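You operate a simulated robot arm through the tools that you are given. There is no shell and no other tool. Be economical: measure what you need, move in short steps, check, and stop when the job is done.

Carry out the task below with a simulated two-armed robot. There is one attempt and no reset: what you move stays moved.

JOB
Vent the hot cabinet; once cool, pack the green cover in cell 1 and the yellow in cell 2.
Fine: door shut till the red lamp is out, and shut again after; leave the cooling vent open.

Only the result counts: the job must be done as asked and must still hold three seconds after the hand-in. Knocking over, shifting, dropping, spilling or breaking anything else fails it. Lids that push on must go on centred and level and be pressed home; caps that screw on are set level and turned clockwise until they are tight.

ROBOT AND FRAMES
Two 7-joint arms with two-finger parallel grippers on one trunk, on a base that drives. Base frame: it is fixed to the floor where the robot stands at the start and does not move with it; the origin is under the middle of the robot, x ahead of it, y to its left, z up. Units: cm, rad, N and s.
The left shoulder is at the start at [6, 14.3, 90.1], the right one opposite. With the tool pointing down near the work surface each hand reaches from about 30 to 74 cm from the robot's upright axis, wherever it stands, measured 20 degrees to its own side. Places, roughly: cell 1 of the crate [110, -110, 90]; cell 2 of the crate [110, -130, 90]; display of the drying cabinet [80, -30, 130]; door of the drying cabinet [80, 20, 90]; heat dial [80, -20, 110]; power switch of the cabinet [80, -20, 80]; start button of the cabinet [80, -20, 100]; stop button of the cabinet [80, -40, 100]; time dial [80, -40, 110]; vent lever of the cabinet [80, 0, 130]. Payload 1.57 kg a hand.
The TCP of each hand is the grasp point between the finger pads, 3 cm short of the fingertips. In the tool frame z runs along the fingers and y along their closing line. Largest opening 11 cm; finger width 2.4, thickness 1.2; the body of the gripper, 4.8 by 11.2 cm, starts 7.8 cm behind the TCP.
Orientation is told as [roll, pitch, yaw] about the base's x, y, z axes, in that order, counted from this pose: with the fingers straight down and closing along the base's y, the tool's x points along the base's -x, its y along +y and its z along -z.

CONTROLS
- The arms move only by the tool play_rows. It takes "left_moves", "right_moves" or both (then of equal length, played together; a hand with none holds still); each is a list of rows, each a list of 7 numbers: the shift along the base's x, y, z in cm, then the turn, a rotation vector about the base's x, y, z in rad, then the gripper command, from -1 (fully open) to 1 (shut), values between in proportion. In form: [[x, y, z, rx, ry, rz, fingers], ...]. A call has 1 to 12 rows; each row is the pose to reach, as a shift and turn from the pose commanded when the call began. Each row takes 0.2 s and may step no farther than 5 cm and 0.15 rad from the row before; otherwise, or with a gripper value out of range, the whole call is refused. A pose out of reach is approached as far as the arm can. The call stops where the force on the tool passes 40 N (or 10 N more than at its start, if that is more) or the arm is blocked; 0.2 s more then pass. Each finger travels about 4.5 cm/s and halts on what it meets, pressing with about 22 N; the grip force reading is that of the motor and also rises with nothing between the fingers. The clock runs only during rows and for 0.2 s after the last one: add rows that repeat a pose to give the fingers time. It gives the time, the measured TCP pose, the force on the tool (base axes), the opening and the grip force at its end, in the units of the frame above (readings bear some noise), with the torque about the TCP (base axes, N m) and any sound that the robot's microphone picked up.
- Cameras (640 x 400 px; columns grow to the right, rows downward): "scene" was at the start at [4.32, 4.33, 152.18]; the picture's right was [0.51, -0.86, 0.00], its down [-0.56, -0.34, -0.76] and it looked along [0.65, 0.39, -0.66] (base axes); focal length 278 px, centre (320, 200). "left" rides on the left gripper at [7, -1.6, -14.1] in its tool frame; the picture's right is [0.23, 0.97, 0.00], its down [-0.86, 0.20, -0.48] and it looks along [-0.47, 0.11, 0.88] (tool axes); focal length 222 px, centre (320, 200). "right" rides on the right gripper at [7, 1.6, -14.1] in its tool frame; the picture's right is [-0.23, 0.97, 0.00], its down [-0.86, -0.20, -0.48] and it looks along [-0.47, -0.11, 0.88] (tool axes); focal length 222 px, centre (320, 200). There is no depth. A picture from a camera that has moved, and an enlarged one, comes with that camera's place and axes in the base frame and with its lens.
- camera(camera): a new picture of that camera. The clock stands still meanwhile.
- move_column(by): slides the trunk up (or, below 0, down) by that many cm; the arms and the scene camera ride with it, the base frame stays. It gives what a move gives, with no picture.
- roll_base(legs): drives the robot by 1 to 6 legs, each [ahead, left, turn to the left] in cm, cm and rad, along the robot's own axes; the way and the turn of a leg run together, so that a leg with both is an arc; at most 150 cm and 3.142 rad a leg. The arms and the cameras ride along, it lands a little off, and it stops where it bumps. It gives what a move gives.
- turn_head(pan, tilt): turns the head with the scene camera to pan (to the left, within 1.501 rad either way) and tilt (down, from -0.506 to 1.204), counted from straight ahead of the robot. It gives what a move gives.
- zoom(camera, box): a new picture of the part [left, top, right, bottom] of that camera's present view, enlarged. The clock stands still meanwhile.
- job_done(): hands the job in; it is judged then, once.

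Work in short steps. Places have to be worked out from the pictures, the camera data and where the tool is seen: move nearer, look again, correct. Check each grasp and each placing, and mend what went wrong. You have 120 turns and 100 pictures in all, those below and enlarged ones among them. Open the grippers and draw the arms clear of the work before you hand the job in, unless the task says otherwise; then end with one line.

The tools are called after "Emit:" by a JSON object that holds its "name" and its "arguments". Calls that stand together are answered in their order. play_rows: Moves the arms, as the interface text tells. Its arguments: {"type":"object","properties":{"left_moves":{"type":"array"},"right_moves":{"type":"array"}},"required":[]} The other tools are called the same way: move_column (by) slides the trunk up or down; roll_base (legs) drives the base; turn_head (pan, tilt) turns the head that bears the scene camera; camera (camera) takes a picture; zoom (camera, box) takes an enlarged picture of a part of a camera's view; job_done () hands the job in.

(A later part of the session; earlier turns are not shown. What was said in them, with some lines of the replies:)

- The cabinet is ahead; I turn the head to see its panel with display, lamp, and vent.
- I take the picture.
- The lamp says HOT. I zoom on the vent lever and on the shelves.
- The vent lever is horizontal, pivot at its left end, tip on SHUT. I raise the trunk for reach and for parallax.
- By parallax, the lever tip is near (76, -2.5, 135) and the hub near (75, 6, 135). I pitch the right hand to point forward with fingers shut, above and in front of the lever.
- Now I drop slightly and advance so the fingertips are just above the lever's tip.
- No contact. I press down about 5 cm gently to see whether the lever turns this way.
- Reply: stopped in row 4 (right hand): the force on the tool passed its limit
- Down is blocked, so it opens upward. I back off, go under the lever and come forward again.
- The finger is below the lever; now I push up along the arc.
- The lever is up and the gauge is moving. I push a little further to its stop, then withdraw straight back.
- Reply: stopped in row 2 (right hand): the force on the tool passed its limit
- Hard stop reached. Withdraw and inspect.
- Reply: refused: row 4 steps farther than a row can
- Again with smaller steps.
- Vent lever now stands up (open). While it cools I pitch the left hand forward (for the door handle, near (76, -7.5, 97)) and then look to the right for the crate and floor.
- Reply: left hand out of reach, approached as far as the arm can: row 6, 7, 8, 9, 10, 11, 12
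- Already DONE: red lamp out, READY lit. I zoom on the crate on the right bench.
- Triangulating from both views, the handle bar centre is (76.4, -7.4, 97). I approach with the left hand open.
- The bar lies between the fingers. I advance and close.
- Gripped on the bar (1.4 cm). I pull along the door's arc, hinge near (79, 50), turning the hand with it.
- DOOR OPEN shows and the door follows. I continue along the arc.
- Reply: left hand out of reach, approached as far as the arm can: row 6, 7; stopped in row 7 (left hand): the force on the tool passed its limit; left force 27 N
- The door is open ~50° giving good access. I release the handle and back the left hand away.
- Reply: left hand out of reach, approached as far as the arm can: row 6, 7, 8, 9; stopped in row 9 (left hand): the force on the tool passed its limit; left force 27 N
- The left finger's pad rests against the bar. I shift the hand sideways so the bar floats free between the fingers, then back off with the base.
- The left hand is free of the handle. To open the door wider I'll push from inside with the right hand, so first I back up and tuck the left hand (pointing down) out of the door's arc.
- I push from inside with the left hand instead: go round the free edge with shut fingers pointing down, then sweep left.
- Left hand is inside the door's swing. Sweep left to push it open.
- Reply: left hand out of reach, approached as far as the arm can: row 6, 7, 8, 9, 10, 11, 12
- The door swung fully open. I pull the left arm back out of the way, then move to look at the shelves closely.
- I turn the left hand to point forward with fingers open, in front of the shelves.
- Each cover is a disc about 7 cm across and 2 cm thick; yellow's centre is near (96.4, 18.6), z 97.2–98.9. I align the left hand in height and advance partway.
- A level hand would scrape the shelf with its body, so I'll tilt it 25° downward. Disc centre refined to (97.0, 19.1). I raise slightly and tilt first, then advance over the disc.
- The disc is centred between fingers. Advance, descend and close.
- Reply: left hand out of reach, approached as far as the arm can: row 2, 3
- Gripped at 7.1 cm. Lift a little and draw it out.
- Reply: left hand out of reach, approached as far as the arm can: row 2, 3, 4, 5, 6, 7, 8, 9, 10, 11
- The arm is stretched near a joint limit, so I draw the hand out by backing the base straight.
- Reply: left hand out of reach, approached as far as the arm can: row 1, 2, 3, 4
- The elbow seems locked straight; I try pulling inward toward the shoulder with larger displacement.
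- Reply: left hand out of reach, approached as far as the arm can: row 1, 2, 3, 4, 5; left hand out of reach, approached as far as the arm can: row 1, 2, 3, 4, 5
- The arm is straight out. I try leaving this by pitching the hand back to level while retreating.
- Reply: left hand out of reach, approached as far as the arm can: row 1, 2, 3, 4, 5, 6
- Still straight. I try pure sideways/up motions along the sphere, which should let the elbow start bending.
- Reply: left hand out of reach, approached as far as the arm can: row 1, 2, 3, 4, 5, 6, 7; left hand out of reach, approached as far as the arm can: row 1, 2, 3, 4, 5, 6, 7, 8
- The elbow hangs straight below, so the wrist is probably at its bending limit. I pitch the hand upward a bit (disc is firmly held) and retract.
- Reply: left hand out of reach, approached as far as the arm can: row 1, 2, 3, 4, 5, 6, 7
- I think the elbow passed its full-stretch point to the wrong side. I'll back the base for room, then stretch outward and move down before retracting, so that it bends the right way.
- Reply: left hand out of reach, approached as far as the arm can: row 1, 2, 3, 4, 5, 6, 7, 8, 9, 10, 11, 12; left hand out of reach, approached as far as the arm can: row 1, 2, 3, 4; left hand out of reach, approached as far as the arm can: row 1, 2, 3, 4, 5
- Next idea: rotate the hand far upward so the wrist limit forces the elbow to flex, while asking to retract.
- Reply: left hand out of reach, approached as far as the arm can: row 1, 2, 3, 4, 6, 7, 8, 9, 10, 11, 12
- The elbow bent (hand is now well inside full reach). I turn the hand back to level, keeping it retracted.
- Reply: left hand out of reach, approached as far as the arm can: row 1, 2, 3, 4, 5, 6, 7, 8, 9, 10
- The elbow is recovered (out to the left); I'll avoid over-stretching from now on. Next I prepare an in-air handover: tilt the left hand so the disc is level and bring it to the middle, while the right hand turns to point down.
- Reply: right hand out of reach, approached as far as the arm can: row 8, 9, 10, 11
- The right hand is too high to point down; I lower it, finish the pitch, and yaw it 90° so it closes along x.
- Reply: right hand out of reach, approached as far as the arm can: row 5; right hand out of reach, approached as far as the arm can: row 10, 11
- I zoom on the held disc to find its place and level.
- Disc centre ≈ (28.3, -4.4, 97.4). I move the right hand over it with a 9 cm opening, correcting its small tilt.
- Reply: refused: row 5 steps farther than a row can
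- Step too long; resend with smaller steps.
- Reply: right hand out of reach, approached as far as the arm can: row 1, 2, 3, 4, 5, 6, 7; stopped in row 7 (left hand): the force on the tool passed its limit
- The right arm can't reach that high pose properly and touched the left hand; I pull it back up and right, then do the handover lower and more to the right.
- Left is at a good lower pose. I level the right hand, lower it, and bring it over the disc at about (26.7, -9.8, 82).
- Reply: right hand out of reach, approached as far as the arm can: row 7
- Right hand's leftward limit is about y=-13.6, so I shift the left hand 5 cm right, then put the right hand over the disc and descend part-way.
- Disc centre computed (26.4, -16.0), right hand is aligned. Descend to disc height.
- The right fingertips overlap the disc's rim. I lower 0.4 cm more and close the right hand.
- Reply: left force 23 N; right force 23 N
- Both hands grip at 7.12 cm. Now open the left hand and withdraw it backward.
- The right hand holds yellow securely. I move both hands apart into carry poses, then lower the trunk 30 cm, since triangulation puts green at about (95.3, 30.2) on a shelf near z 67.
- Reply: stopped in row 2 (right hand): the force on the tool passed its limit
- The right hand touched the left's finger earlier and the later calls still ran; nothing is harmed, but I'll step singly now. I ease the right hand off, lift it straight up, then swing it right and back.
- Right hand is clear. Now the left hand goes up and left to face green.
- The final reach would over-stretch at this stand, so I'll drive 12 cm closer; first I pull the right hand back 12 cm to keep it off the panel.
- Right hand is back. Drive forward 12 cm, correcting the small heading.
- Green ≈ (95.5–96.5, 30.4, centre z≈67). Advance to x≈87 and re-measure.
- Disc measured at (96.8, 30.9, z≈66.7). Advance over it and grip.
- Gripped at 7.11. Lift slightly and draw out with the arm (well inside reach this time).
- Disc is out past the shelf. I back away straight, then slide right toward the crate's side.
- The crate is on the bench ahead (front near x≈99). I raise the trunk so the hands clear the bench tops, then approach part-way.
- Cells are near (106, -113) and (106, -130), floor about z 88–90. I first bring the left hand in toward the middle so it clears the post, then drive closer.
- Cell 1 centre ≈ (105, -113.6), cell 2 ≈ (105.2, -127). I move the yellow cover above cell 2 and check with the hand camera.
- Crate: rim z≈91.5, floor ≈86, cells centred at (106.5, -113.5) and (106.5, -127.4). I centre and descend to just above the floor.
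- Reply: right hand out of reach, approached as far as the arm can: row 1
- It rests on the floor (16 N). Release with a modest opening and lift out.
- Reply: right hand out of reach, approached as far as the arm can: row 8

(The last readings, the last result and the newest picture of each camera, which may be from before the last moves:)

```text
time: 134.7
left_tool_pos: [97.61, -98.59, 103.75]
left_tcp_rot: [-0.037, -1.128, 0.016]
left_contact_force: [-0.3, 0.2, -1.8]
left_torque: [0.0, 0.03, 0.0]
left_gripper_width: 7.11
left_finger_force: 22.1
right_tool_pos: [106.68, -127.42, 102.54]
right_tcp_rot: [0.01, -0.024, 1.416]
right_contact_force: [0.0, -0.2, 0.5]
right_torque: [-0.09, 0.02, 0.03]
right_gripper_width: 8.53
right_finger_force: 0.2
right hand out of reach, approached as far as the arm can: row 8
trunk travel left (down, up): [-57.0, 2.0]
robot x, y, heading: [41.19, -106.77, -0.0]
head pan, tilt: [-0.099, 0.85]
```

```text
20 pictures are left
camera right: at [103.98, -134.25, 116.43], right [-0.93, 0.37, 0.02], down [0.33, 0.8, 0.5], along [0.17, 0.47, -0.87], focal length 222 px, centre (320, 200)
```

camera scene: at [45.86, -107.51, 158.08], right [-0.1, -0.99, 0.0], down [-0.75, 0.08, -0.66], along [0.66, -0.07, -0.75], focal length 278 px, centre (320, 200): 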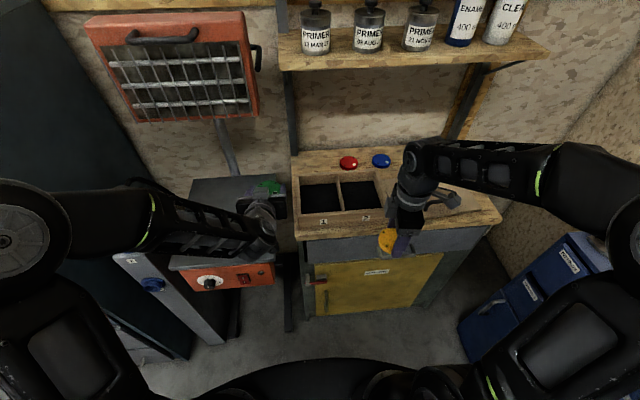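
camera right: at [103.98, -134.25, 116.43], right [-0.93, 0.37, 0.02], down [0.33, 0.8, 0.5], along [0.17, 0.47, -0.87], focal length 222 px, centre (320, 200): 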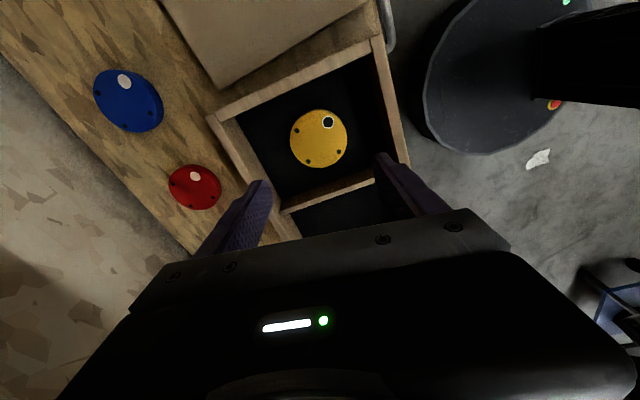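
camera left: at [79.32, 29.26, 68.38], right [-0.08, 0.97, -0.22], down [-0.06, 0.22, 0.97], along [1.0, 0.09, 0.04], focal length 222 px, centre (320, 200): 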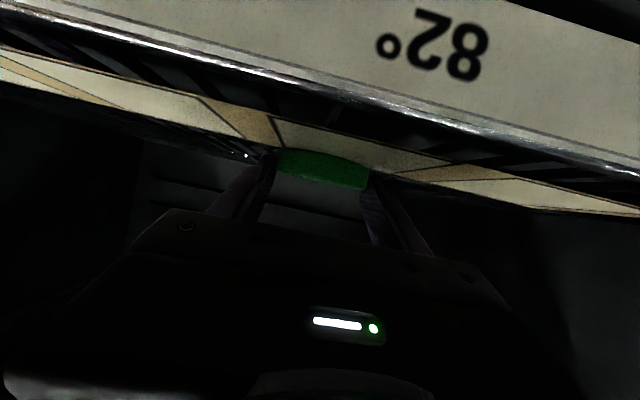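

Yellow lies flat in cell 2. Now I back off for the handover of green.

Emit:
{"name": "roll_base", "arguments": {"legs": [[-32, 0, 0]]}}

```text
time: 136.8
left_tool_pos: [65.72, -99.19, 103.79]
left_tcp_rot: [-0.038, -1.129, 0.004]
left_contact_force: [0.2, 0.3, -1.7]
left_torque: [0.01, 0.05, -0.01]
left_gripper_width: 7.11
left_finger_force: 22.3
right_tool_pos: [74.36, -128.02, 102.4]
right_tcp_rot: [0.01, -0.024, 1.401]
right_contact_force: [0.3, 0.2, -0.3]
right_torque: [-0.02, -0.02, 0.01]
right_gripper_width: 8.52
right_finger_force: 0.1
trunk travel left (down, up): [-57.0, 2.0]
robot x, y, heading: [9.13, -106.65, -0.016]
head pan, tilt: [-0.099, 0.85]
```

Repeat the earlier handover poses: left down to the middle first.

Emit:
{"name": "play_rows", "arguments": {"left_moves": [[1, -1.2, -4, 0, 0, 0, 1], [2, -2.4, -8, 0, 0, 0, 1], [3.5, -3.6, -12, 0, 0, 0, 1], [5, -5, -16, 0, 0, 0, 1], [6.5, -7, -19.5, 0, 0, 0, 1], [7.6, -9.3, -21.8, 0, 0, 0, 1]]}}

```text
time: 138.2
left_tool_pos: [73.23, -108.55, 81.93]
left_tcp_rot: [-0.037, -1.128, 0.002]
left_contact_force: [0.4, -0.1, -2.6]
left_torque: [0.04, 0.05, 0.0]
left_gripper_width: 7.15
left_finger_force: 22.3
right_tool_pos: [74.37, -128.09, 102.32]
right_tcp_rot: [0.012, -0.024, 1.401]
right_contact_force: [-0.6, -0.5, 0.1]
right_torque: [0.01, 0.01, 0.02]
right_gripper_width: 8.5
right_finger_force: 0.0
trunk travel left (down, up): [-57.0, 2.0]
robot x, y, heading: [9.01, -106.46, -0.015]
head pan, tilt: [-0.099, 0.85]
```

Right hand now over the green disc (≈(75, -108.6, 80)).

Emit:
{"name": "play_rows", "arguments": {"right_moves": [[0.2, 3, -3, 0, 0, 0, -0.636], [0.4, 7, -6, 0, 0, 0, -0.636], [0.6, 11, -8, 0, 0, 0, -0.636], [0.8, 15, -8, 0, 0, 0, -0.636], [0.8, 18, -8, 0, 0, 0, -0.636], [0.8, 19.5, -8, 0, 0, 0, -0.636]]}}

Emit:
{"name": "camera", "arguments": {"camera": "right"}}

```text
time: 139.6
left_tool_pos: [73.08, -108.49, 82.03]
left_tcp_rot: [-0.039, -1.13, 0.004]
left_contact_force: [0.2, -0.1, -3.2]
left_torque: [-0.04, 0.05, -0.03]
left_gripper_width: 7.12
left_finger_force: 22.1
right_tool_pos: [75.18, -108.27, 94.08]
right_tcp_rot: [0.012, -0.023, 1.401]
right_contact_force: [0.2, 0.2, 0.1]
right_torque: [0.04, 0.03, -0.02]
right_gripper_width: 9.01
right_finger_force: 0.0
trunk travel left (down, up): [-57.0, 2.0]
robot x, y, heading: [8.66, -106.33, -0.022]
head pan, tilt: [-0.099, 0.85]
```

```text
19 pictures are left
camera right: at [72.47, -115.12, 108.03], right [-0.92, 0.39, 0.02], down [0.34, 0.8, 0.5], along [0.18, 0.46, -0.87], focal length 222 px, centre (320, 200)
```

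right: 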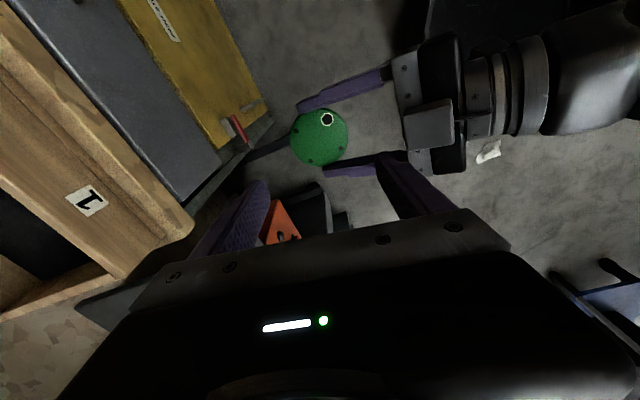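

Aligned within 0.5 cm; adjust and descend to the disc.

Emit:
{"name": "play_rows", "arguments": {"right_moves": [[-0.2, -0.4, -3, 0, 0, 0, -0.636], [-0.2, -0.4, -6, 0, 0, 0, -0.636], [-0.2, -0.4, -9, 0, 0, 0, -0.636], [-0.2, -0.4, -11, 0, 0, 0, -0.636], [-0.2, -0.4, -12.1, 0, 0, 0, -0.636]]}}

Emit:
{"name": "camera", "arguments": {"camera": "left"}}

Emit:
{"name": "camera", "arguments": {"camera": "right"}}

```text
time: 140.8
left_tool_pos: [73.0, -108.58, 81.99]
left_tcp_rot: [-0.036, -1.129, 0.003]
left_contact_force: [0.2, 0.0, -2.7]
left_torque: [-0.01, 0.02, 0.01]
left_gripper_width: 7.13
left_finger_force: 22.3
right_tool_pos: [75.08, -109.04, 82.35]
right_tcp_rot: [0.011, -0.023, 1.402]
right_contact_force: [0.3, -0.7, -0.3]
right_torque: [-0.01, -0.01, -0.01]
right_gripper_width: 9.0
right_finger_force: 0.0
trunk travel left (down, up): [-57.0, 2.0]
robot x, y, heading: [8.99, -106.82, -0.014]
head pan, tilt: [-0.099, 0.85]
```

```text
18 pictures are left
camera left: at [57.31, -109.73, 81.77], right [-0.07, 0.97, -0.22], down [-0.06, 0.22, 0.97], along [1.0, 0.08, 0.04], focal length 222 px, centre (320, 200)
```

left: 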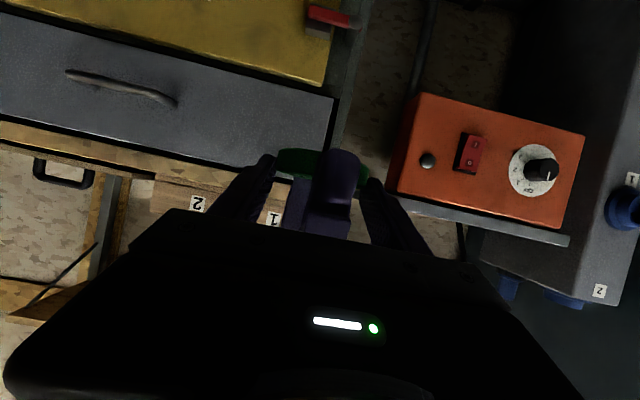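

```text
17 pictures are left
camera right: at [72.22, -115.85, 96.22], right [-0.92, 0.39, 0.02], down [0.34, 0.8, 0.5], along [0.18, 0.46, -0.87], focal length 222 px, centre (320, 200)
```

right: 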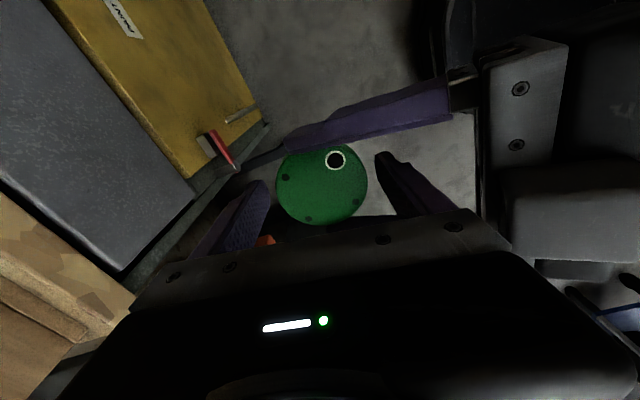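

Tips are about flush with the disc's lower edge. Close the right hand.

Emit:
{"name": "play_rows", "arguments": {"right_moves": [[0, 0.1, -0.2, 0, 0, 0, -0.636], [0, 0.1, -0.2, 0, 0, 0, -0.3], [0, 0.1, -0.2, 0, 0, 0, 0.2], [0, 0.1, -0.2, 0, 0, 0, 1], [0, 0.1, -0.2, 0, 0, 0, 1], [0, 0.1, -0.2, 0, 0, 0, 1]]}}

```text
time: 142.2
left_tool_pos: [73.09, -108.55, 81.97]
left_tcp_rot: [-0.039, -1.13, 0.002]
left_contact_force: [-1.1, -0.4, -0.7]
left_torque: [0.08, 0.16, 0.07]
left_gripper_width: 7.11
left_finger_force: 22.0
right_tool_pos: [74.89, -108.83, 82.15]
right_tcp_rot: [0.01, -0.023, 1.402]
right_contact_force: [0.8, 0.4, -0.3]
right_torque: [-0.08, -0.13, -0.01]
right_gripper_width: 7.16
right_finger_force: 21.7
trunk travel left (down, up): [-57.0, 2.0]
robot x, y, heading: [9.03, -106.87, -0.011]
head pan, tilt: [-0.099, 0.85]
```

Both grip cleanly. Open the left, back it 5 cm; then lift the right straight up.

Emit:
{"name": "play_rows", "arguments": {"left_moves": [[0, 0, 0, 0, 0, 0, 0.2], [0, 0, 0, 0, 0, 0, -0.5], [0, 0, 0, 0, 0, 0, -1], [0, 0, 0, 0, 0, 0, -1], [0, 0, 0, 0, 0, 0, -1], [-2, 0, 0, 0, 0, 0, -1], [-5, 0, 0, 0, 0, 0, -1]]}}

Emit:
{"name": "play_rows", "arguments": {"right_moves": [[0, 0, 3, 0, 0, 0, 1], [0, 0, 7, 0, 0, 0, 1], [0, 0, 11, 0, 0, 0, 1], [0, -1, 15, 0, 0, 0, 1], [0, -5, 17, 0, 0, 0, 1], [0, -9, 18, 0, 0, 0, 1]]}}

Emit:
{"name": "camera", "arguments": {"camera": "right"}}

```text
time: 143.8
left_tool_pos: [68.1, -108.3, 82.03]
left_tcp_rot: [-0.038, -1.129, 0.0]
left_contact_force: [0.1, -0.1, 0.1]
left_torque: [-0.02, 0.0, 0.02]
left_gripper_width: 11.01
left_finger_force: 0.0
right_tool_pos: [74.99, -108.86, 82.18]
right_tcp_rot: [0.011, -0.024, 1.403]
right_contact_force: [-0.2, 0.9, -0.6]
right_torque: [0.0, -0.02, 0.01]
right_gripper_width: 7.16
right_finger_force: 21.7
trunk travel left (down, up): [-57.0, 2.0]
robot x, y, heading: [9.18, -106.42, -0.012]
head pan, tilt: [-0.099, 0.85]
```

```text
time: 145.2
left_tool_pos: [68.21, -108.25, 81.85]
left_tcp_rot: [-0.037, -1.129, 0.001]
left_contact_force: [-0.1, -0.4, -0.2]
left_torque: [0.03, -0.02, -0.02]
left_gripper_width: 11.01
left_finger_force: 0.1
right_tool_pos: [74.9, -118.41, 100.19]
right_tcp_rot: [0.012, -0.025, 1.404]
right_contact_force: [-0.6, 0.1, -2.3]
right_torque: [0.01, 0.02, -0.03]
right_gripper_width: 7.13
right_finger_force: 22.0
trunk travel left (down, up): [-57.0, 2.0]
robot x, y, heading: [9.13, -106.56, -0.018]
head pan, tilt: [-0.099, 0.85]
```

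```text
16 pictures are left
camera right: at [72.21, -125.28, 114.19], right [-0.92, 0.39, 0.02], down [0.34, 0.8, 0.5], along [0.18, 0.46, -0.87], focal length 222 px, centre (320, 200)
```

right: 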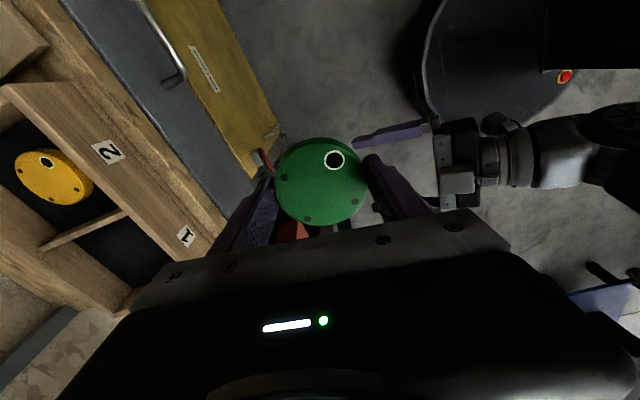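

Green is held firmly by the right. I raise and tuck the left hand before driving back in.

Emit:
{"name": "play_rows", "arguments": {"left_moves": [[-1, 1, 4, 0, 0, 0, -0.2], [-1.5, 3, 8, 0, 0, 0, 1], [-2, 5, 12, 0, 0, 0, 1], [-2, 7, 16, 0, 0, 0, 1], [-2, 9, 19, 0, 0, 0, 1], [-2, 11, 22, 0, 0, 0, 1]]}}

Emit:
{"name": "roll_base", "arguments": {"legs": [[31, 4, 0.012]]}}

```text
time: 146.6
left_tool_pos: [66.37, -97.18, 104.13]
left_tcp_rot: [-0.037, -1.126, 0.004]
left_contact_force: [-0.1, -0.4, 0.8]
left_torque: [0.01, -0.01, 0.01]
left_gripper_width: 0.0
left_finger_force: 6.7
right_tool_pos: [74.88, -118.24, 100.16]
right_tcp_rot: [0.01, -0.022, 1.403]
right_contact_force: [-0.7, 0.7, -2.5]
right_torque: [-0.04, -0.01, -0.02]
right_gripper_width: 7.14
right_finger_force: 21.8
trunk travel left (down, up): [-57.0, 2.0]
robot x, y, heading: [8.86, -106.54, -0.013]
head pan, tilt: [-0.099, 0.85]
```

```text
time: 148.7
left_tool_pos: [96.83, -93.16, 104.03]
left_tcp_rot: [-0.037, -1.128, 0.009]
left_contact_force: [0.0, -0.4, -0.1]
left_torque: [-0.01, 0.0, -0.01]
left_gripper_width: 0.0
left_finger_force: 21.5
right_tool_pos: [105.51, -114.11, 100.09]
right_tcp_rot: [0.012, -0.024, 1.411]
right_contact_force: [0.3, -0.4, -2.5]
right_torque: [-0.02, 0.02, 0.0]
right_gripper_width: 7.14
right_finger_force: 22.6
trunk travel left (down, up): [-57.0, 2.0]
robot x, y, heading: [39.54, -102.61, -0.005]
head pan, tilt: [-0.099, 0.85]
```

The right hand is at (105.5, -114.1, 100); I check its view over cell 1 and the scene.

Emit:
{"name": "camera", "arguments": {"camera": "right"}}

Emit:
{"name": "zoom", "arguments": {"camera": "scene", "box": [270, 130, 430, 250]}}

```text
15 pictures are left
camera right: at [102.83, -121.05, 114.11], right [-0.92, 0.38, 0.02], down [0.34, 0.8, 0.5], along [0.17, 0.46, -0.87], focal length 222 px, centre (320, 200)
```

right: 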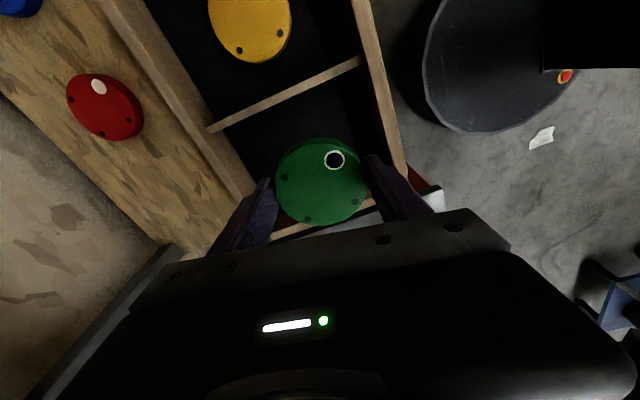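

```text
3.33 times, centred on (350, 190) of scene
camera zoom: at [44.36, -103.63, 158.07], right [-0.11, -0.99, 0.0], down [-0.75, 0.08, -0.66], along [0.66, -0.07, -0.75], focal length 927 px, centre (220, 233)
```

zoom: 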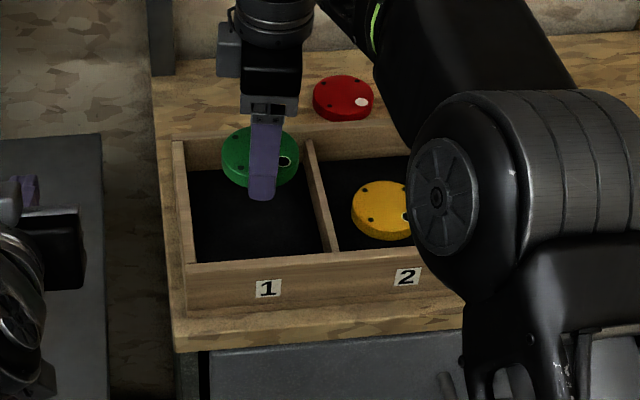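

Cell 1 is right below. Centre and descend.

Emit:
{"name": "play_rows", "arguments": {"right_moves": [[0.8, 0.4, -2, 0, 0, 0, 1], [0.8, 0.4, -5, 0, 0, 0, 1], [0.8, 0.4, -8, 0, 0, 0, 1], [0.8, 0.4, -8.8, 0, 0, 0, 1], [0.8, 0.4, -9.3, 0, 0, 0, 1]]}}

```text
time: 149.9
left_tool_pos: [96.69, -93.26, 103.98]
left_tcp_rot: [-0.037, -1.128, 0.01]
left_contact_force: [-0.6, -0.5, -0.5]
left_torque: [0.01, 0.02, 0.0]
left_gripper_width: 0.01
left_finger_force: 21.2
right_tool_pos: [106.1, -113.65, 90.97]
right_tcp_rot: [0.012, -0.023, 1.41]
right_contact_force: [-0.5, -0.3, -1.6]
right_torque: [-0.01, -0.04, 0.0]
right_gripper_width: 7.16
right_finger_force: 22.1
trunk travel left (down, up): [-57.0, 2.0]
robot x, y, heading: [39.45, -102.5, -0.003]
head pan, tilt: [-0.099, 0.85]
```

No contact yet; go down in small steps until it touches.

Emit:
{"name": "play_rows", "arguments": {"right_moves": [[0, 0, -0.25, 0, 0, 0, 1], [0, 0, -0.5, 0, 0, 0, 1]]}}

```text
time: 150.5
left_tool_pos: [96.74, -93.18, 104.11]
left_tcp_rot: [-0.037, -1.13, 0.009]
left_contact_force: [-0.1, 0.9, 0.3]
left_torque: [0.0, 0.02, 0.0]
left_gripper_width: 0.02
left_finger_force: 21.2
right_tool_pos: [106.19, -113.65, 90.44]
right_tcp_rot: [0.01, -0.023, 1.408]
right_contact_force: [-0.1, 0.9, -0.3]
right_torque: [-0.07, -0.07, -0.05]
right_gripper_width: 7.17
right_finger_force: 21.9
trunk travel left (down, up): [-57.0, 2.0]
robot x, y, heading: [39.5, -102.84, -0.005]
head pan, tilt: [-0.099, 0.85]
```

Emit:
{"name": "play_rows", "arguments": {"right_moves": [[0, 0, -0.2, 0, 0, 0, 1], [0, 0, -0.2, 0, 0, 0, 1]]}}

```text
time: 151.1
left_tool_pos: [96.64, -93.13, 104.19]
left_tcp_rot: [-0.039, -1.13, 0.01]
left_contact_force: [0.5, 0.3, 0.0]
left_torque: [0.02, 0.0, 0.01]
left_gripper_width: 0.0
left_finger_force: 21.6
right_tool_pos: [106.12, -113.7, 90.6]
right_tcp_rot: [0.007, -0.026, 1.411]
right_contact_force: [-4.6, -0.9, 11.8]
right_torque: [-0.26, -0.41, -0.1]
right_gripper_width: 7.14
right_finger_force: 21.7
trunk travel left (down, up): [-57.0, 2.0]
robot x, y, heading: [39.38, -102.82, -0.006]
head pan, tilt: [-0.099, 0.85]
```

On the floor (12 N). Release and lift out.

Emit:
{"name": "play_rows", "arguments": {"right_moves": [[0, 0, 0.1, 0, 0, 0, -0.2], [0, 0, 0.1, 0, 0, 0, -0.5], [0, 0, 0.1, 0, 0, 0, -0.55], [0, 0, 0.1, 0, 0, 0, -0.55], [0, 0, 2, 0, 0, 0, -0.55], [0, 0, 5, 0, 0, 0, -0.55], [0, 0, 8, 0, 0, 0, -0.55], [0, 0, 10.5, 0, 0, 0, -0.55]]}}

Emit:
{"name": "camera", "arguments": {"camera": "right"}}

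```text
time: 152.9
left_tool_pos: [96.71, -93.25, 104.07]
left_tcp_rot: [-0.037, -1.129, 0.01]
left_contact_force: [0.1, 0.8, 0.5]
left_torque: [-0.04, 0.0, 0.04]
left_gripper_width: 0.01
left_finger_force: 21.3
right_tool_pos: [106.14, -113.66, 99.56]
right_tcp_rot: [0.01, -0.024, 1.411]
right_contact_force: [-0.8, 0.2, -0.7]
right_torque: [0.01, 0.03, -0.04]
right_gripper_width: 8.5
right_finger_force: 0.0
right hand out of reach, approached as far as the arm can: row 8
trunk travel left (down, up): [-57.0, 2.0]
robot x, y, heading: [39.5, -102.94, -0.008]
head pan, tilt: [-0.099, 0.85]
```

```text
13 pictures are left
camera right: at [103.45, -120.67, 113.46], right [-0.92, 0.38, 0.01], down [0.34, 0.8, 0.5], along [0.18, 0.46, -0.87], focal length 222 px, centre (320, 200)
```

right: 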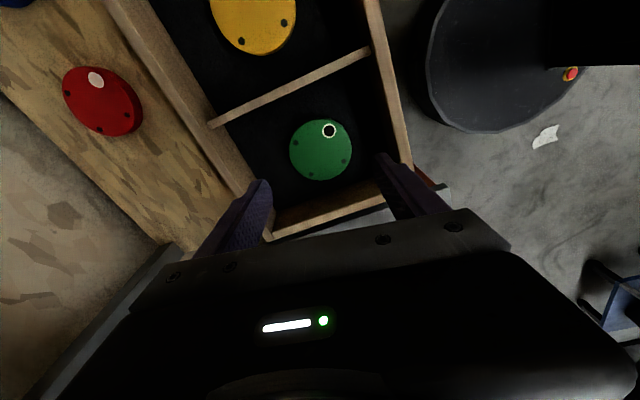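

Green lies flat in cell 1. I back away and slide left toward the door.

Emit:
{"name": "roll_base", "arguments": {"legs": [[-68, 0, 0], [0, 90, 0]]}}

Emit:
{"name": "turn_head", "arguments": {"pan": 0.55, "tilt": 0.6}}

Emit:
{"name": "camera", "arguments": {"camera": "scene"}}

```text
time: 160.9
left_tool_pos: [30.03, -1.78, 104.08]
left_tcp_rot: [-0.039, -1.129, 0.018]
left_contact_force: [-0.3, 0.2, -0.2]
left_torque: [0.02, 0.0, -0.03]
left_gripper_width: 0.0
left_finger_force: 20.8
right_tool_pos: [39.64, -22.02, 99.45]
right_tcp_rot: [0.01, -0.023, 1.417]
right_contact_force: [-0.3, 0.6, 0.2]
right_torque: [-0.03, 0.01, 0.0]
right_gripper_width: 8.51
right_finger_force: 0.0
trunk travel left (down, up): [-57.0, 2.0]
robot x, y, heading: [-27.31, -12.02, -0.001]
head pan, tilt: [-0.099, 0.85]
```

```text
time: 162.0
left_tool_pos: [29.95, -1.68, 104.05]
left_tcp_rot: [-0.037, -1.13, 0.02]
left_contact_force: [0.0, 0.2, 0.5]
left_torque: [0.0, 0.04, -0.02]
left_gripper_width: 0.0
left_finger_force: 21.1
right_tool_pos: [39.6, -22.14, 99.44]
right_tcp_rot: [0.009, -0.024, 1.417]
right_contact_force: [0.5, 0.5, 1.1]
right_torque: [0.01, 0.0, 0.03]
right_gripper_width: 8.54
right_finger_force: 0.1
trunk travel left (down, up): [-57.0, 2.0]
robot x, y, heading: [-27.12, -11.57, 0.001]
head pan, tilt: [0.55, 0.6]
```

```text
12 pictures are left
camera scene: at [-22.65, -7.2, 160.17], right [0.52, -0.85, 0.0], down [-0.48, -0.3, -0.82], along [0.7, 0.43, -0.57], focal length 278 px, centre (320, 200)
```

scene: 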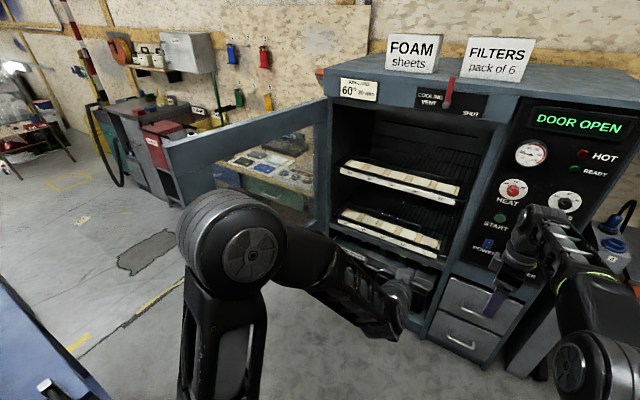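

The door stands at ~110° with its free edge near (18, 72). First I retract the right hand out of the door's arc and raise the left hand to z≈113.

Emit:
{"name": "play_rows", "arguments": {"left_moves": [[0, 0, 2, 0, 0, 0, 1], [0, 0, 4, 0, 0, 0, 1], [0, 0, 6, 0, 0, 0, 1], [0, 0, 8, 0, 0, 0, 1], [0, 0, 9, 0, 0, 0, 1], [0, 0, 9, 0, 0, 0, 1]], "right_moves": [[-4, -2, 0, 0, 0, 0, 1], [-8, -5, 0, 0, 0, 0, 1], [-12, -8, 0, 0, 0, 0, 1], [-15, -11, 0, 0, 0, 0, 1], [-18, -14, 0, 0, 0, 0, 1], [-20, -15, 0, 0, 0, 0, 1]]}}

Emit:
{"name": "roll_base", "arguments": {"legs": [[-13, 0, 0], [0, 30, 0]]}}

```text
time: 163.4
left_tool_pos: [29.88, -1.78, 112.98]
left_tcp_rot: [-0.038, -1.131, 0.019]
left_contact_force: [-0.1, -0.6, -0.2]
left_torque: [0.0, 0.02, 0.0]
left_gripper_width: 0.0
left_finger_force: 21.3
right_tool_pos: [19.64, -37.24, 99.25]
right_tcp_rot: [0.009, -0.024, 1.419]
right_contact_force: [0.2, 0.3, 0.3]
right_torque: [-0.02, 0.0, 0.01]
right_gripper_width: 0.0
right_finger_force: 21.8
trunk travel left (down, up): [-57.0, 2.0]
robot x, y, heading: [-27.42, -11.98, 0.007]
head pan, tilt: [0.55, 0.6]
```

```text
time: 166.3
left_tool_pos: [17.05, 28.43, 112.86]
left_tcp_rot: [-0.04, -1.131, 0.02]
left_contact_force: [0.4, 0.0, 0.0]
left_torque: [0.01, 0.03, -0.04]
left_gripper_width: 0.0
left_finger_force: 21.7
right_tool_pos: [7.07, -7.0, 99.32]
right_tcp_rot: [0.008, -0.023, 1.417]
right_contact_force: [0.6, 0.8, 0.0]
right_torque: [-0.01, 0.05, 0.02]
right_gripper_width: 0.02
right_finger_force: 21.1
trunk travel left (down, up): [-57.0, 2.0]
robot x, y, heading: [-39.94, 18.48, -0.0]
head pan, tilt: [0.55, 0.6]
```

Swing the left hand left, keeping x short of the door's edge, yawing it a bit left.

Emit:
{"name": "play_rows", "arguments": {"left_moves": [[-2, 4, 0, 0, 0, 0.05, 1], [-4, 8, 0, 0, 0, 0.1, 1], [-6, 12, 0, 0, 0, 0.15, 1], [-7, 16.5, 0, 0, 0, 0.2, 1], [-8, 21, 0, 0, 0, 0.25, 1], [-8, 26, 0, 0, 0, 0.3, 1], [-8, 31, 0, 0, 0, 0.35, 1], [-8, 36, 0, 0, 0, 0.4, 1], [-8, 41, 0, 0, 0, 0.45, 1], [-8, 46, 0, 0, 0, 0.5, 1], [-8, 51, 0, 0, 0, 0.55, 1], [-8, 56, 0, 0, 0, 0.6, 1]]}}

Emit:
{"name": "turn_head", "arguments": {"pan": 0.85, "tilt": 0.5}}

Emit:
{"name": "camera", "arguments": {"camera": "scene"}}

```text
time: 168.9
left_tool_pos: [9.48, 84.54, 112.94]
left_tcp_rot: [-0.033, -1.128, 0.616]
left_contact_force: [-0.1, -0.4, 0.5]
left_torque: [0.01, 0.01, 0.01]
left_gripper_width: 0.02
left_finger_force: 21.3
right_tool_pos: [7.13, -6.94, 99.12]
right_tcp_rot: [0.012, -0.022, 1.417]
right_contact_force: [0.3, 0.6, -0.7]
right_torque: [0.01, 0.04, 0.01]
right_gripper_width: 0.0
right_finger_force: 21.0
trunk travel left (down, up): [-57.0, 2.0]
robot x, y, heading: [-40.46, 18.51, 0.003]
head pan, tilt: [0.55, 0.6]
```

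```text
time: 169.7
left_tool_pos: [9.3, 84.3, 113.05]
left_tcp_rot: [-0.037, -1.128, 0.619]
left_contact_force: [-0.2, -0.2, 0.0]
left_torque: [0.02, 0.01, -0.01]
left_gripper_width: 0.01
left_finger_force: 21.2
right_tool_pos: [7.12, -7.04, 99.1]
right_tcp_rot: [0.008, -0.024, 1.415]
right_contact_force: [-0.5, 0.2, -0.3]
right_torque: [-0.03, 0.0, 0.02]
right_gripper_width: 0.02
right_finger_force: 20.7
trunk travel left (down, up): [-57.0, 2.0]
robot x, y, heading: [-40.22, 18.52, 0.004]
head pan, tilt: [0.85, 0.499]
```

```text
11 pictures are left
camera scene: at [-36.92, 25.25, 161.07], right [0.75, -0.66, 0.0], down [-0.32, -0.36, -0.88], along [0.58, 0.66, -0.48], focal length 278 px, centre (320, 200)
```

scene: 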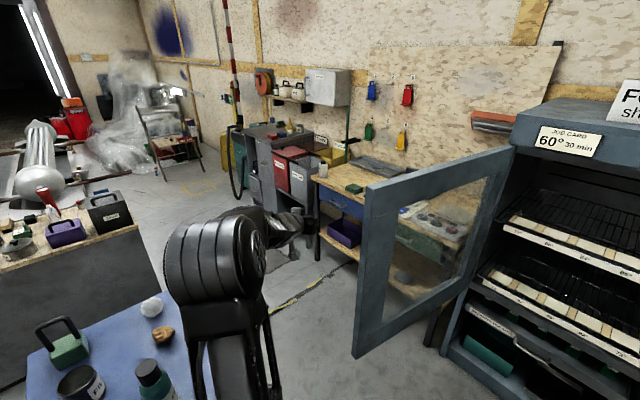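

The hand is beyond the door's free edge (≈(17.5, 69)). Drive forward 12 cm to hook behind it.

Emit:
{"name": "roll_base", "arguments": {"legs": [[12, 0, 0]]}}

Emit:
{"name": "play_rows", "arguments": {"left_moves": [[0, -3, 0, 0, 0, 0, 1], [0, -6, 0, 0, 0, 0, 1], [0, -9, 0, 0, 0, 0, 1], [0, -12, 0, 0, 0, 0, 1], [-0.5, -15, 0, 0, 0, 0, 1], [-1, -18, 0, 0, 0, 0, 1], [-1, -21, 0, 0, 0, 0, 1], [-1, -24, 0, 0, 0, 0, 1]]}}

Emit:
{"name": "camera", "arguments": {"camera": "scene"}}

```text
time: 170.9
left_tool_pos: [21.16, 84.42, 112.86]
left_tcp_rot: [-0.036, -1.126, 0.616]
left_contact_force: [0.4, -0.2, -0.7]
left_torque: [0.02, -0.01, 0.01]
left_gripper_width: 0.0
left_finger_force: 21.3
right_tool_pos: [18.93, -6.97, 99.2]
right_tcp_rot: [0.01, -0.024, 1.419]
right_contact_force: [0.7, 0.2, -0.8]
right_torque: [0.0, 0.05, 0.0]
right_gripper_width: 0.0
right_finger_force: 21.3
trunk travel left (down, up): [-57.0, 2.0]
robot x, y, heading: [-28.06, 18.4, 0.002]
head pan, tilt: [0.85, 0.499]
```

```text
time: 172.7
left_tool_pos: [19.81, 60.37, 112.88]
left_tcp_rot: [-0.034, -1.128, 0.617]
left_contact_force: [-0.6, 0.3, 0.2]
left_torque: [0.0, 0.06, 0.04]
left_gripper_width: 0.0
left_finger_force: 21.8
right_tool_pos: [18.71, -7.03, 99.23]
right_tcp_rot: [0.01, -0.024, 1.416]
right_contact_force: [0.1, 1.2, -0.5]
right_torque: [0.0, 0.01, 0.01]
right_gripper_width: 0.0
right_finger_force: 21.7
trunk travel left (down, up): [-57.0, 2.0]
robot x, y, heading: [-28.58, 18.6, 0.002]
head pan, tilt: [0.85, 0.499]
```

```text
10 pictures are left
camera scene: at [-25.18, 25.22, 161.08], right [0.75, -0.66, 0.0], down [-0.32, -0.36, -0.88], along [0.58, 0.66, -0.48], focal length 278 px, centre (320, 200)
```

scene: 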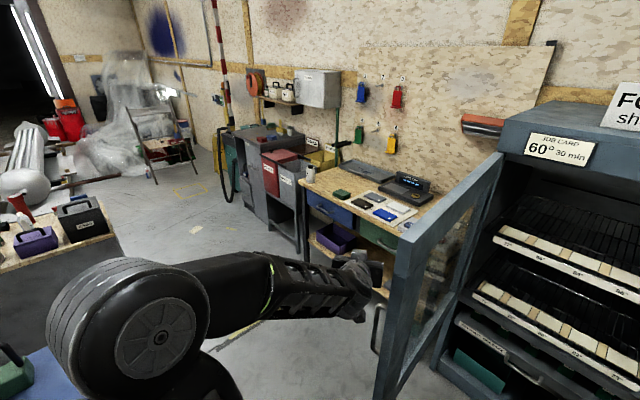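

The door is following (about 90°). I continue by sliding the base right with the arm as a hook.

Emit:
{"name": "roll_base", "arguments": {"legs": [[0, -20, 0], [4, -14, 0]]}}

Emit:
{"name": "turn_head", "arguments": {"pan": 0.5, "tilt": 0.6}}

Emit:
{"name": "camera", "arguments": {"camera": "scene"}}

```text
time: 175.3
left_tool_pos: [23.95, 26.93, 112.96]
left_tcp_rot: [-0.033, -1.129, 0.616]
left_contact_force: [0.1, -0.5, 0.1]
left_torque: [0.01, -0.01, 0.04]
left_gripper_width: 0.0
left_finger_force: 21.1
right_tool_pos: [22.97, -40.48, 99.17]
right_tcp_rot: [0.011, -0.025, 1.42]
right_contact_force: [-0.5, 0.4, -0.4]
right_torque: [0.05, 0.03, 0.02]
right_gripper_width: 0.01
right_finger_force: 21.3
trunk travel left (down, up): [-57.0, 2.0]
robot x, y, heading: [-24.53, -14.94, -0.004]
head pan, tilt: [0.85, 0.499]
```

```text
time: 176.1
left_tool_pos: [23.88, 27.1, 112.81]
left_tcp_rot: [-0.035, -1.129, 0.619]
left_contact_force: [0.0, 0.3, -0.2]
left_torque: [0.04, -0.01, 0.02]
left_gripper_width: 0.0
left_finger_force: 21.0
right_tool_pos: [22.97, -40.33, 99.34]
right_tcp_rot: [0.01, -0.024, 1.419]
right_contact_force: [-0.9, 0.4, -1.0]
right_torque: [0.0, 0.0, -0.02]
right_gripper_width: 0.0
right_finger_force: 21.6
trunk travel left (down, up): [-57.0, 2.0]
robot x, y, heading: [-24.15, -15.36, 0.003]
head pan, tilt: [0.499, 0.6]
```

```text
9 pictures are left
camera scene: at [-19.37, -10.73, 160.17], right [0.48, -0.88, 0.0], down [-0.49, -0.27, -0.83], along [0.72, 0.4, -0.56], focal length 278 px, centre (320, 200)
```

scene: 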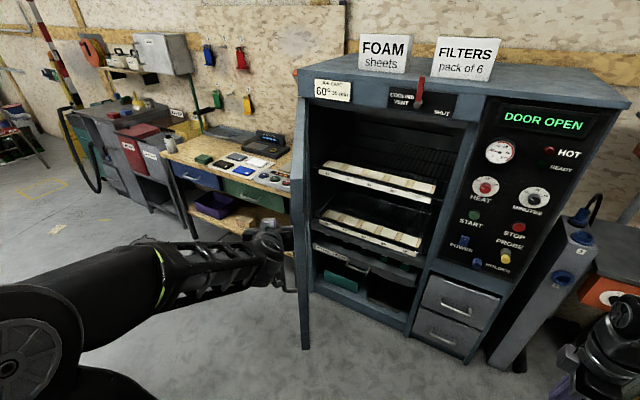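

Door is at roughly 60°. I yaw the hand to point forward and then push along the closing arc with the base.

Emit:
{"name": "play_rows", "arguments": {"left_moves": [[0, 0, 0, 0, 0, -0.15, 1], [0, 0, 0, 0, 0, -0.3, 1], [0, 0, 0, 0, 0, -0.45, 1], [0, 0, 0, 0, 0, -0.6, 1]]}}

Emit:
{"name": "roll_base", "arguments": {"legs": [[9, -13, 0], [12, -10, 0]]}}

Emit:
{"name": "camera", "arguments": {"camera": "scene"}}

```text
time: 177.1
left_tool_pos: [23.81, 27.02, 112.82]
left_tcp_rot: [-0.04, -1.127, 0.022]
left_contact_force: [0.3, 0.6, 0.0]
left_torque: [0.01, -0.05, -0.02]
left_gripper_width: 0.0
left_finger_force: 21.6
right_tool_pos: [22.82, -40.17, 99.31]
right_tcp_rot: [0.009, -0.022, 1.417]
right_contact_force: [0.1, 0.4, 0.2]
right_torque: [-0.01, -0.01, 0.0]
right_gripper_width: 0.0
right_finger_force: 20.8
trunk travel left (down, up): [-57.0, 2.0]
robot x, y, heading: [-24.47, -14.83, 0.003]
head pan, tilt: [0.499, 0.6]
```

```text
time: 179.5
left_tool_pos: [45.16, 3.92, 113.01]
left_tcp_rot: [-0.034, -1.128, 0.017]
left_contact_force: [0.1, -0.1, 0.4]
left_torque: [0.0, -0.01, -0.02]
left_gripper_width: 0.01
left_finger_force: 21.7
right_tool_pos: [43.99, -63.46, 99.18]
right_tcp_rot: [0.011, -0.026, 1.42]
right_contact_force: [0.5, 0.1, 0.3]
right_torque: [0.05, 0.02, 0.0]
right_gripper_width: 0.0
right_finger_force: 21.5
trunk travel left (down, up): [-57.0, 2.0]
robot x, y, heading: [-3.04, -37.78, 0.005]
head pan, tilt: [0.499, 0.6]
```

```text
8 pictures are left
camera scene: at [1.85, -33.9, 160.17], right [0.48, -0.88, 0.0], down [-0.5, -0.27, -0.82], along [0.72, 0.4, -0.57], focal length 278 px, centre (320, 200)
```

scene: 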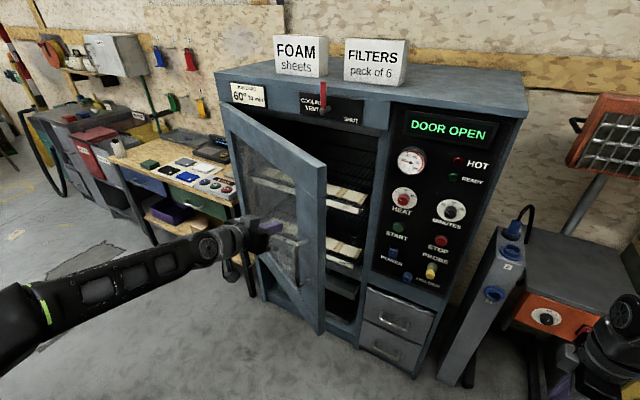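

Door ~30° open. Now push with the arm onto the right stile, above the handle, until shut.

Emit:
{"name": "play_rows", "arguments": {"left_moves": [[3, -3, 0, 0, 0, 0, 1], [6, -6, 0, 0, 0, 0, 1], [9, -9, 0, 0, 0, 0, 1], [12, -11, 0, 0, 0, 0, 1], [15, -12, 0, 0, 0, 0, 1], [18, -12, 0, 0, 0, 0, 1], [20.5, -12, 0, 0, 0, 0, 1], [23, -12, 0, 0, 0, 0, 1], [25, -12, 0, 0, 0, 0, 1], [27, -12, 0, 0, 0, 0, 1], [29, -12, 0, 0, 0, 0, 1], [31, -12, 0, 0, 0, 0, 1]]}}

Emit:
{"name": "camera", "arguments": {"camera": "scene"}}

```text
time: 182.1
left_tool_pos: [76.18, -7.85, 112.95]
left_tcp_rot: [-0.037, -1.128, 0.019]
left_contact_force: [-0.1, 1.0, 0.8]
left_torque: [0.0, 0.0, -0.01]
left_gripper_width: 0.0
left_finger_force: 21.4
right_tool_pos: [44.02, -63.44, 99.16]
right_tcp_rot: [0.011, -0.025, 1.418]
right_contact_force: [0.7, -0.8, -1.2]
right_torque: [0.03, 0.01, 0.01]
right_gripper_width: 0.0
right_finger_force: 21.1
trunk travel left (down, up): [-57.0, 2.0]
robot x, y, heading: [-3.37, -38.36, 0.005]
head pan, tilt: [0.499, 0.6]
```

```text
7 pictures are left
camera scene: at [1.78, -33.77, 160.16], right [0.48, -0.88, 0.0], down [-0.5, -0.27, -0.82], along [0.72, 0.4, -0.57], focal length 278 px, centre (320, 200)
```

scene: 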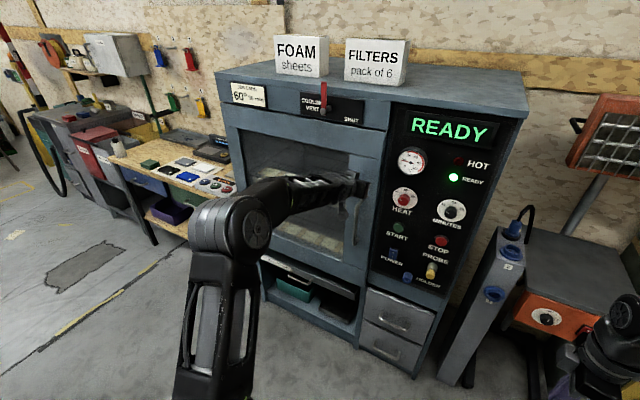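

Display reads READY; door looks shut. A final gentle press to be sure.

Emit:
{"name": "play_rows", "arguments": {"left_moves": [[0.7, 0, 0, 0, 0, 0, 1], [1.4, 0, 0, 0, 0, 0, 1], [1.8, 0, 0, 0, 0, 0, 1]]}}

```text
time: 183.0
left_tool_pos: [77.16, -8.03, 112.92]
left_tcp_rot: [-0.037, -1.123, 0.02]
left_contact_force: [-26.8, -4.0, 8.2]
left_torque: [0.0, -0.15, -0.06]
left_gripper_width: 0.0
left_finger_force: 21.9
right_tool_pos: [43.53, -63.46, 99.51]
right_tcp_rot: [0.004, -0.025, 1.421]
right_contact_force: [0.2, -0.4, 0.8]
right_torque: [0.0, 0.0, -0.04]
right_gripper_width: 0.0
right_finger_force: 21.1
trunk travel left (down, up): [-57.0, 2.0]
robot x, y, heading: [-2.99, -38.18, 0.004]
head pan, tilt: [0.499, 0.6]
stopped in row 3 (left hand): the force on the tool passed its limit (the readings are from after the stop); the commanded pose is now the measured one
```

Firmly shut. Withdraw the left hand straight back and open the grippers.

Emit:
{"name": "play_rows", "arguments": {"left_moves": [[-2, 0, 0, 0, 0, 0, 1], [-5, 0, 0, 0, 0, 0, 1], [-9, 0, 0, 0, 0, 0, 0], [-13, 0, 0, 0, 0, 0, -1], [-17, 0, 0, 0, 0, 0, -1], [-20, 0, 0, 0, 0, 0, -1]], "right_moves": [[0, 0, 0, 0, 0, 0, 1], [0, 0, 0, 0, 0, 0, 0], [0, 0, 0, 0, 0, 0, -1], [0, 0, 0, 0, 0, 0, -1], [0, 0, 0, 0, 0, 0, -1], [0, 0, 0, 0, 0, 0, -1]]}}

Emit:
{"name": "roll_base", "arguments": {"legs": [[-15, 0, 0]]}}

Emit:
{"name": "turn_head", "arguments": {"pan": 0.0, "tilt": 0.45}}

Emit:
{"name": "camera", "arguments": {"camera": "scene"}}

```text
time: 184.4
left_tool_pos: [57.62, -7.67, 112.52]
left_tcp_rot: [-0.037, -1.119, 0.02]
left_contact_force: [-0.9, 0.0, -0.6]
left_torque: [0.02, 0.0, -0.01]
left_gripper_width: 8.4
left_finger_force: 0.1
right_tool_pos: [43.83, -63.42, 99.2]
right_tcp_rot: [0.009, -0.026, 1.42]
right_contact_force: [0.2, -0.3, -0.4]
right_torque: [0.0, -0.01, -0.01]
right_gripper_width: 10.19
right_finger_force: 0.0
trunk travel left (down, up): [-57.0, 2.0]
robot x, y, heading: [-2.93, -37.8, 0.008]
head pan, tilt: [0.499, 0.6]
```

```text
time: 185.8
left_tool_pos: [42.54, -7.61, 112.69]
left_tcp_rot: [-0.038, -1.121, 0.019]
left_contact_force: [0.0, 0.5, -0.4]
left_torque: [0.03, -0.01, 0.01]
left_gripper_width: 10.99
left_finger_force: 0.0
right_tool_pos: [28.67, -63.49, 99.23]
right_tcp_rot: [0.008, -0.026, 1.418]
right_contact_force: [-0.4, -0.1, -0.2]
right_torque: [0.03, -0.04, 0.03]
right_gripper_width: 11.0
right_finger_force: 0.0
trunk travel left (down, up): [-57.0, 2.0]
robot x, y, heading: [-18.4, -38.27, 0.006]
head pan, tilt: [0.499, 0.6]
```

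```text
time: 186.7
left_tool_pos: [42.63, -7.81, 112.58]
left_tcp_rot: [-0.038, -1.119, 0.019]
left_contact_force: [-0.1, -0.4, 1.1]
left_torque: [-0.02, 0.03, 0.0]
left_gripper_width: 11.01
left_finger_force: 0.0
right_tool_pos: [28.76, -63.63, 99.12]
right_tcp_rot: [0.009, -0.025, 1.417]
right_contact_force: [1.4, -0.5, -0.9]
right_torque: [-0.02, 0.02, 0.0]
right_gripper_width: 11.0
right_finger_force: 0.0
trunk travel left (down, up): [-57.0, 2.0]
robot x, y, heading: [-18.37, -38.16, 0.002]
head pan, tilt: [0.0, 0.45]
```

```text
6 pictures are left
camera scene: at [-12.02, -38.09, 161.52], right [0.0, -1.0, 0.0], down [-0.44, 0.0, -0.9], along [0.9, 0.0, -0.44], focal length 278 px, centre (320, 200)
```

scene: 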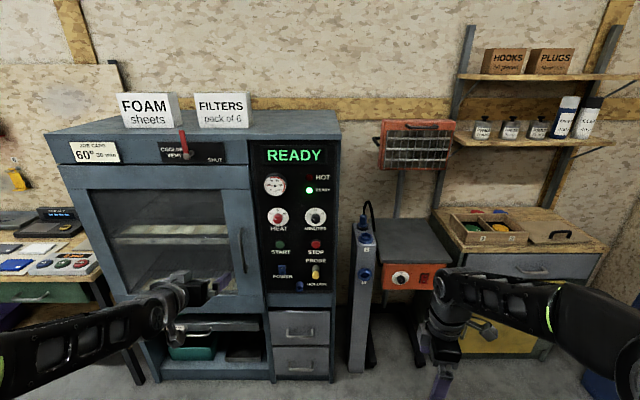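

Emit:
{"name": "zoom", "arguments": {"camera": "scene", "box": [430, 190, 550, 260]}}

Emit:
{"name": "zoom", "arguments": {"camera": "scene", "box": [50, 120, 290, 270]}}

```text
5.33 times, centred on (490, 225) of scene
camera zoom: at [-12.02, -38.09, 161.52], right [0.0, -1.0, 0.0], down [-0.44, 0.0, -0.9], along [0.9, 0.0, -0.44], focal length 1483 px, centre (-587, 67)
```

zoom: 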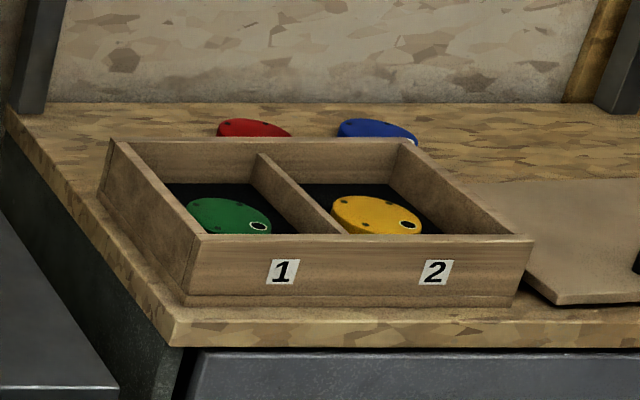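

```text
2.67 times, centred on (170, 195) of scene
camera zoom: at [-12.02, -38.09, 161.52], right [0.0, -1.0, 0.0], down [-0.44, 0.0, -0.9], along [0.9, 0.0, -0.44], focal length 742 px, centre (720, 213)
```

zoom: 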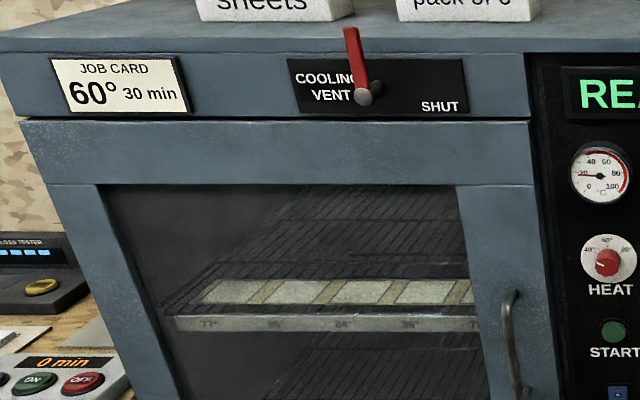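

Green lies flat in cell 1 and yellow in cell 2. The door is shut, the vent lever is up, the hot lamp is out, and both hands are open and clear. I hand it in.

Emit:
{"name": "job_done", "arguments": {}}

```text
The job is handed in.
```

The job is handed in: I vented the cabinet and opened the door only after the red lamp went out. The green cover is flat in cell 1 and the yellow in cell 2, the door is shut again, and the vent is still open.
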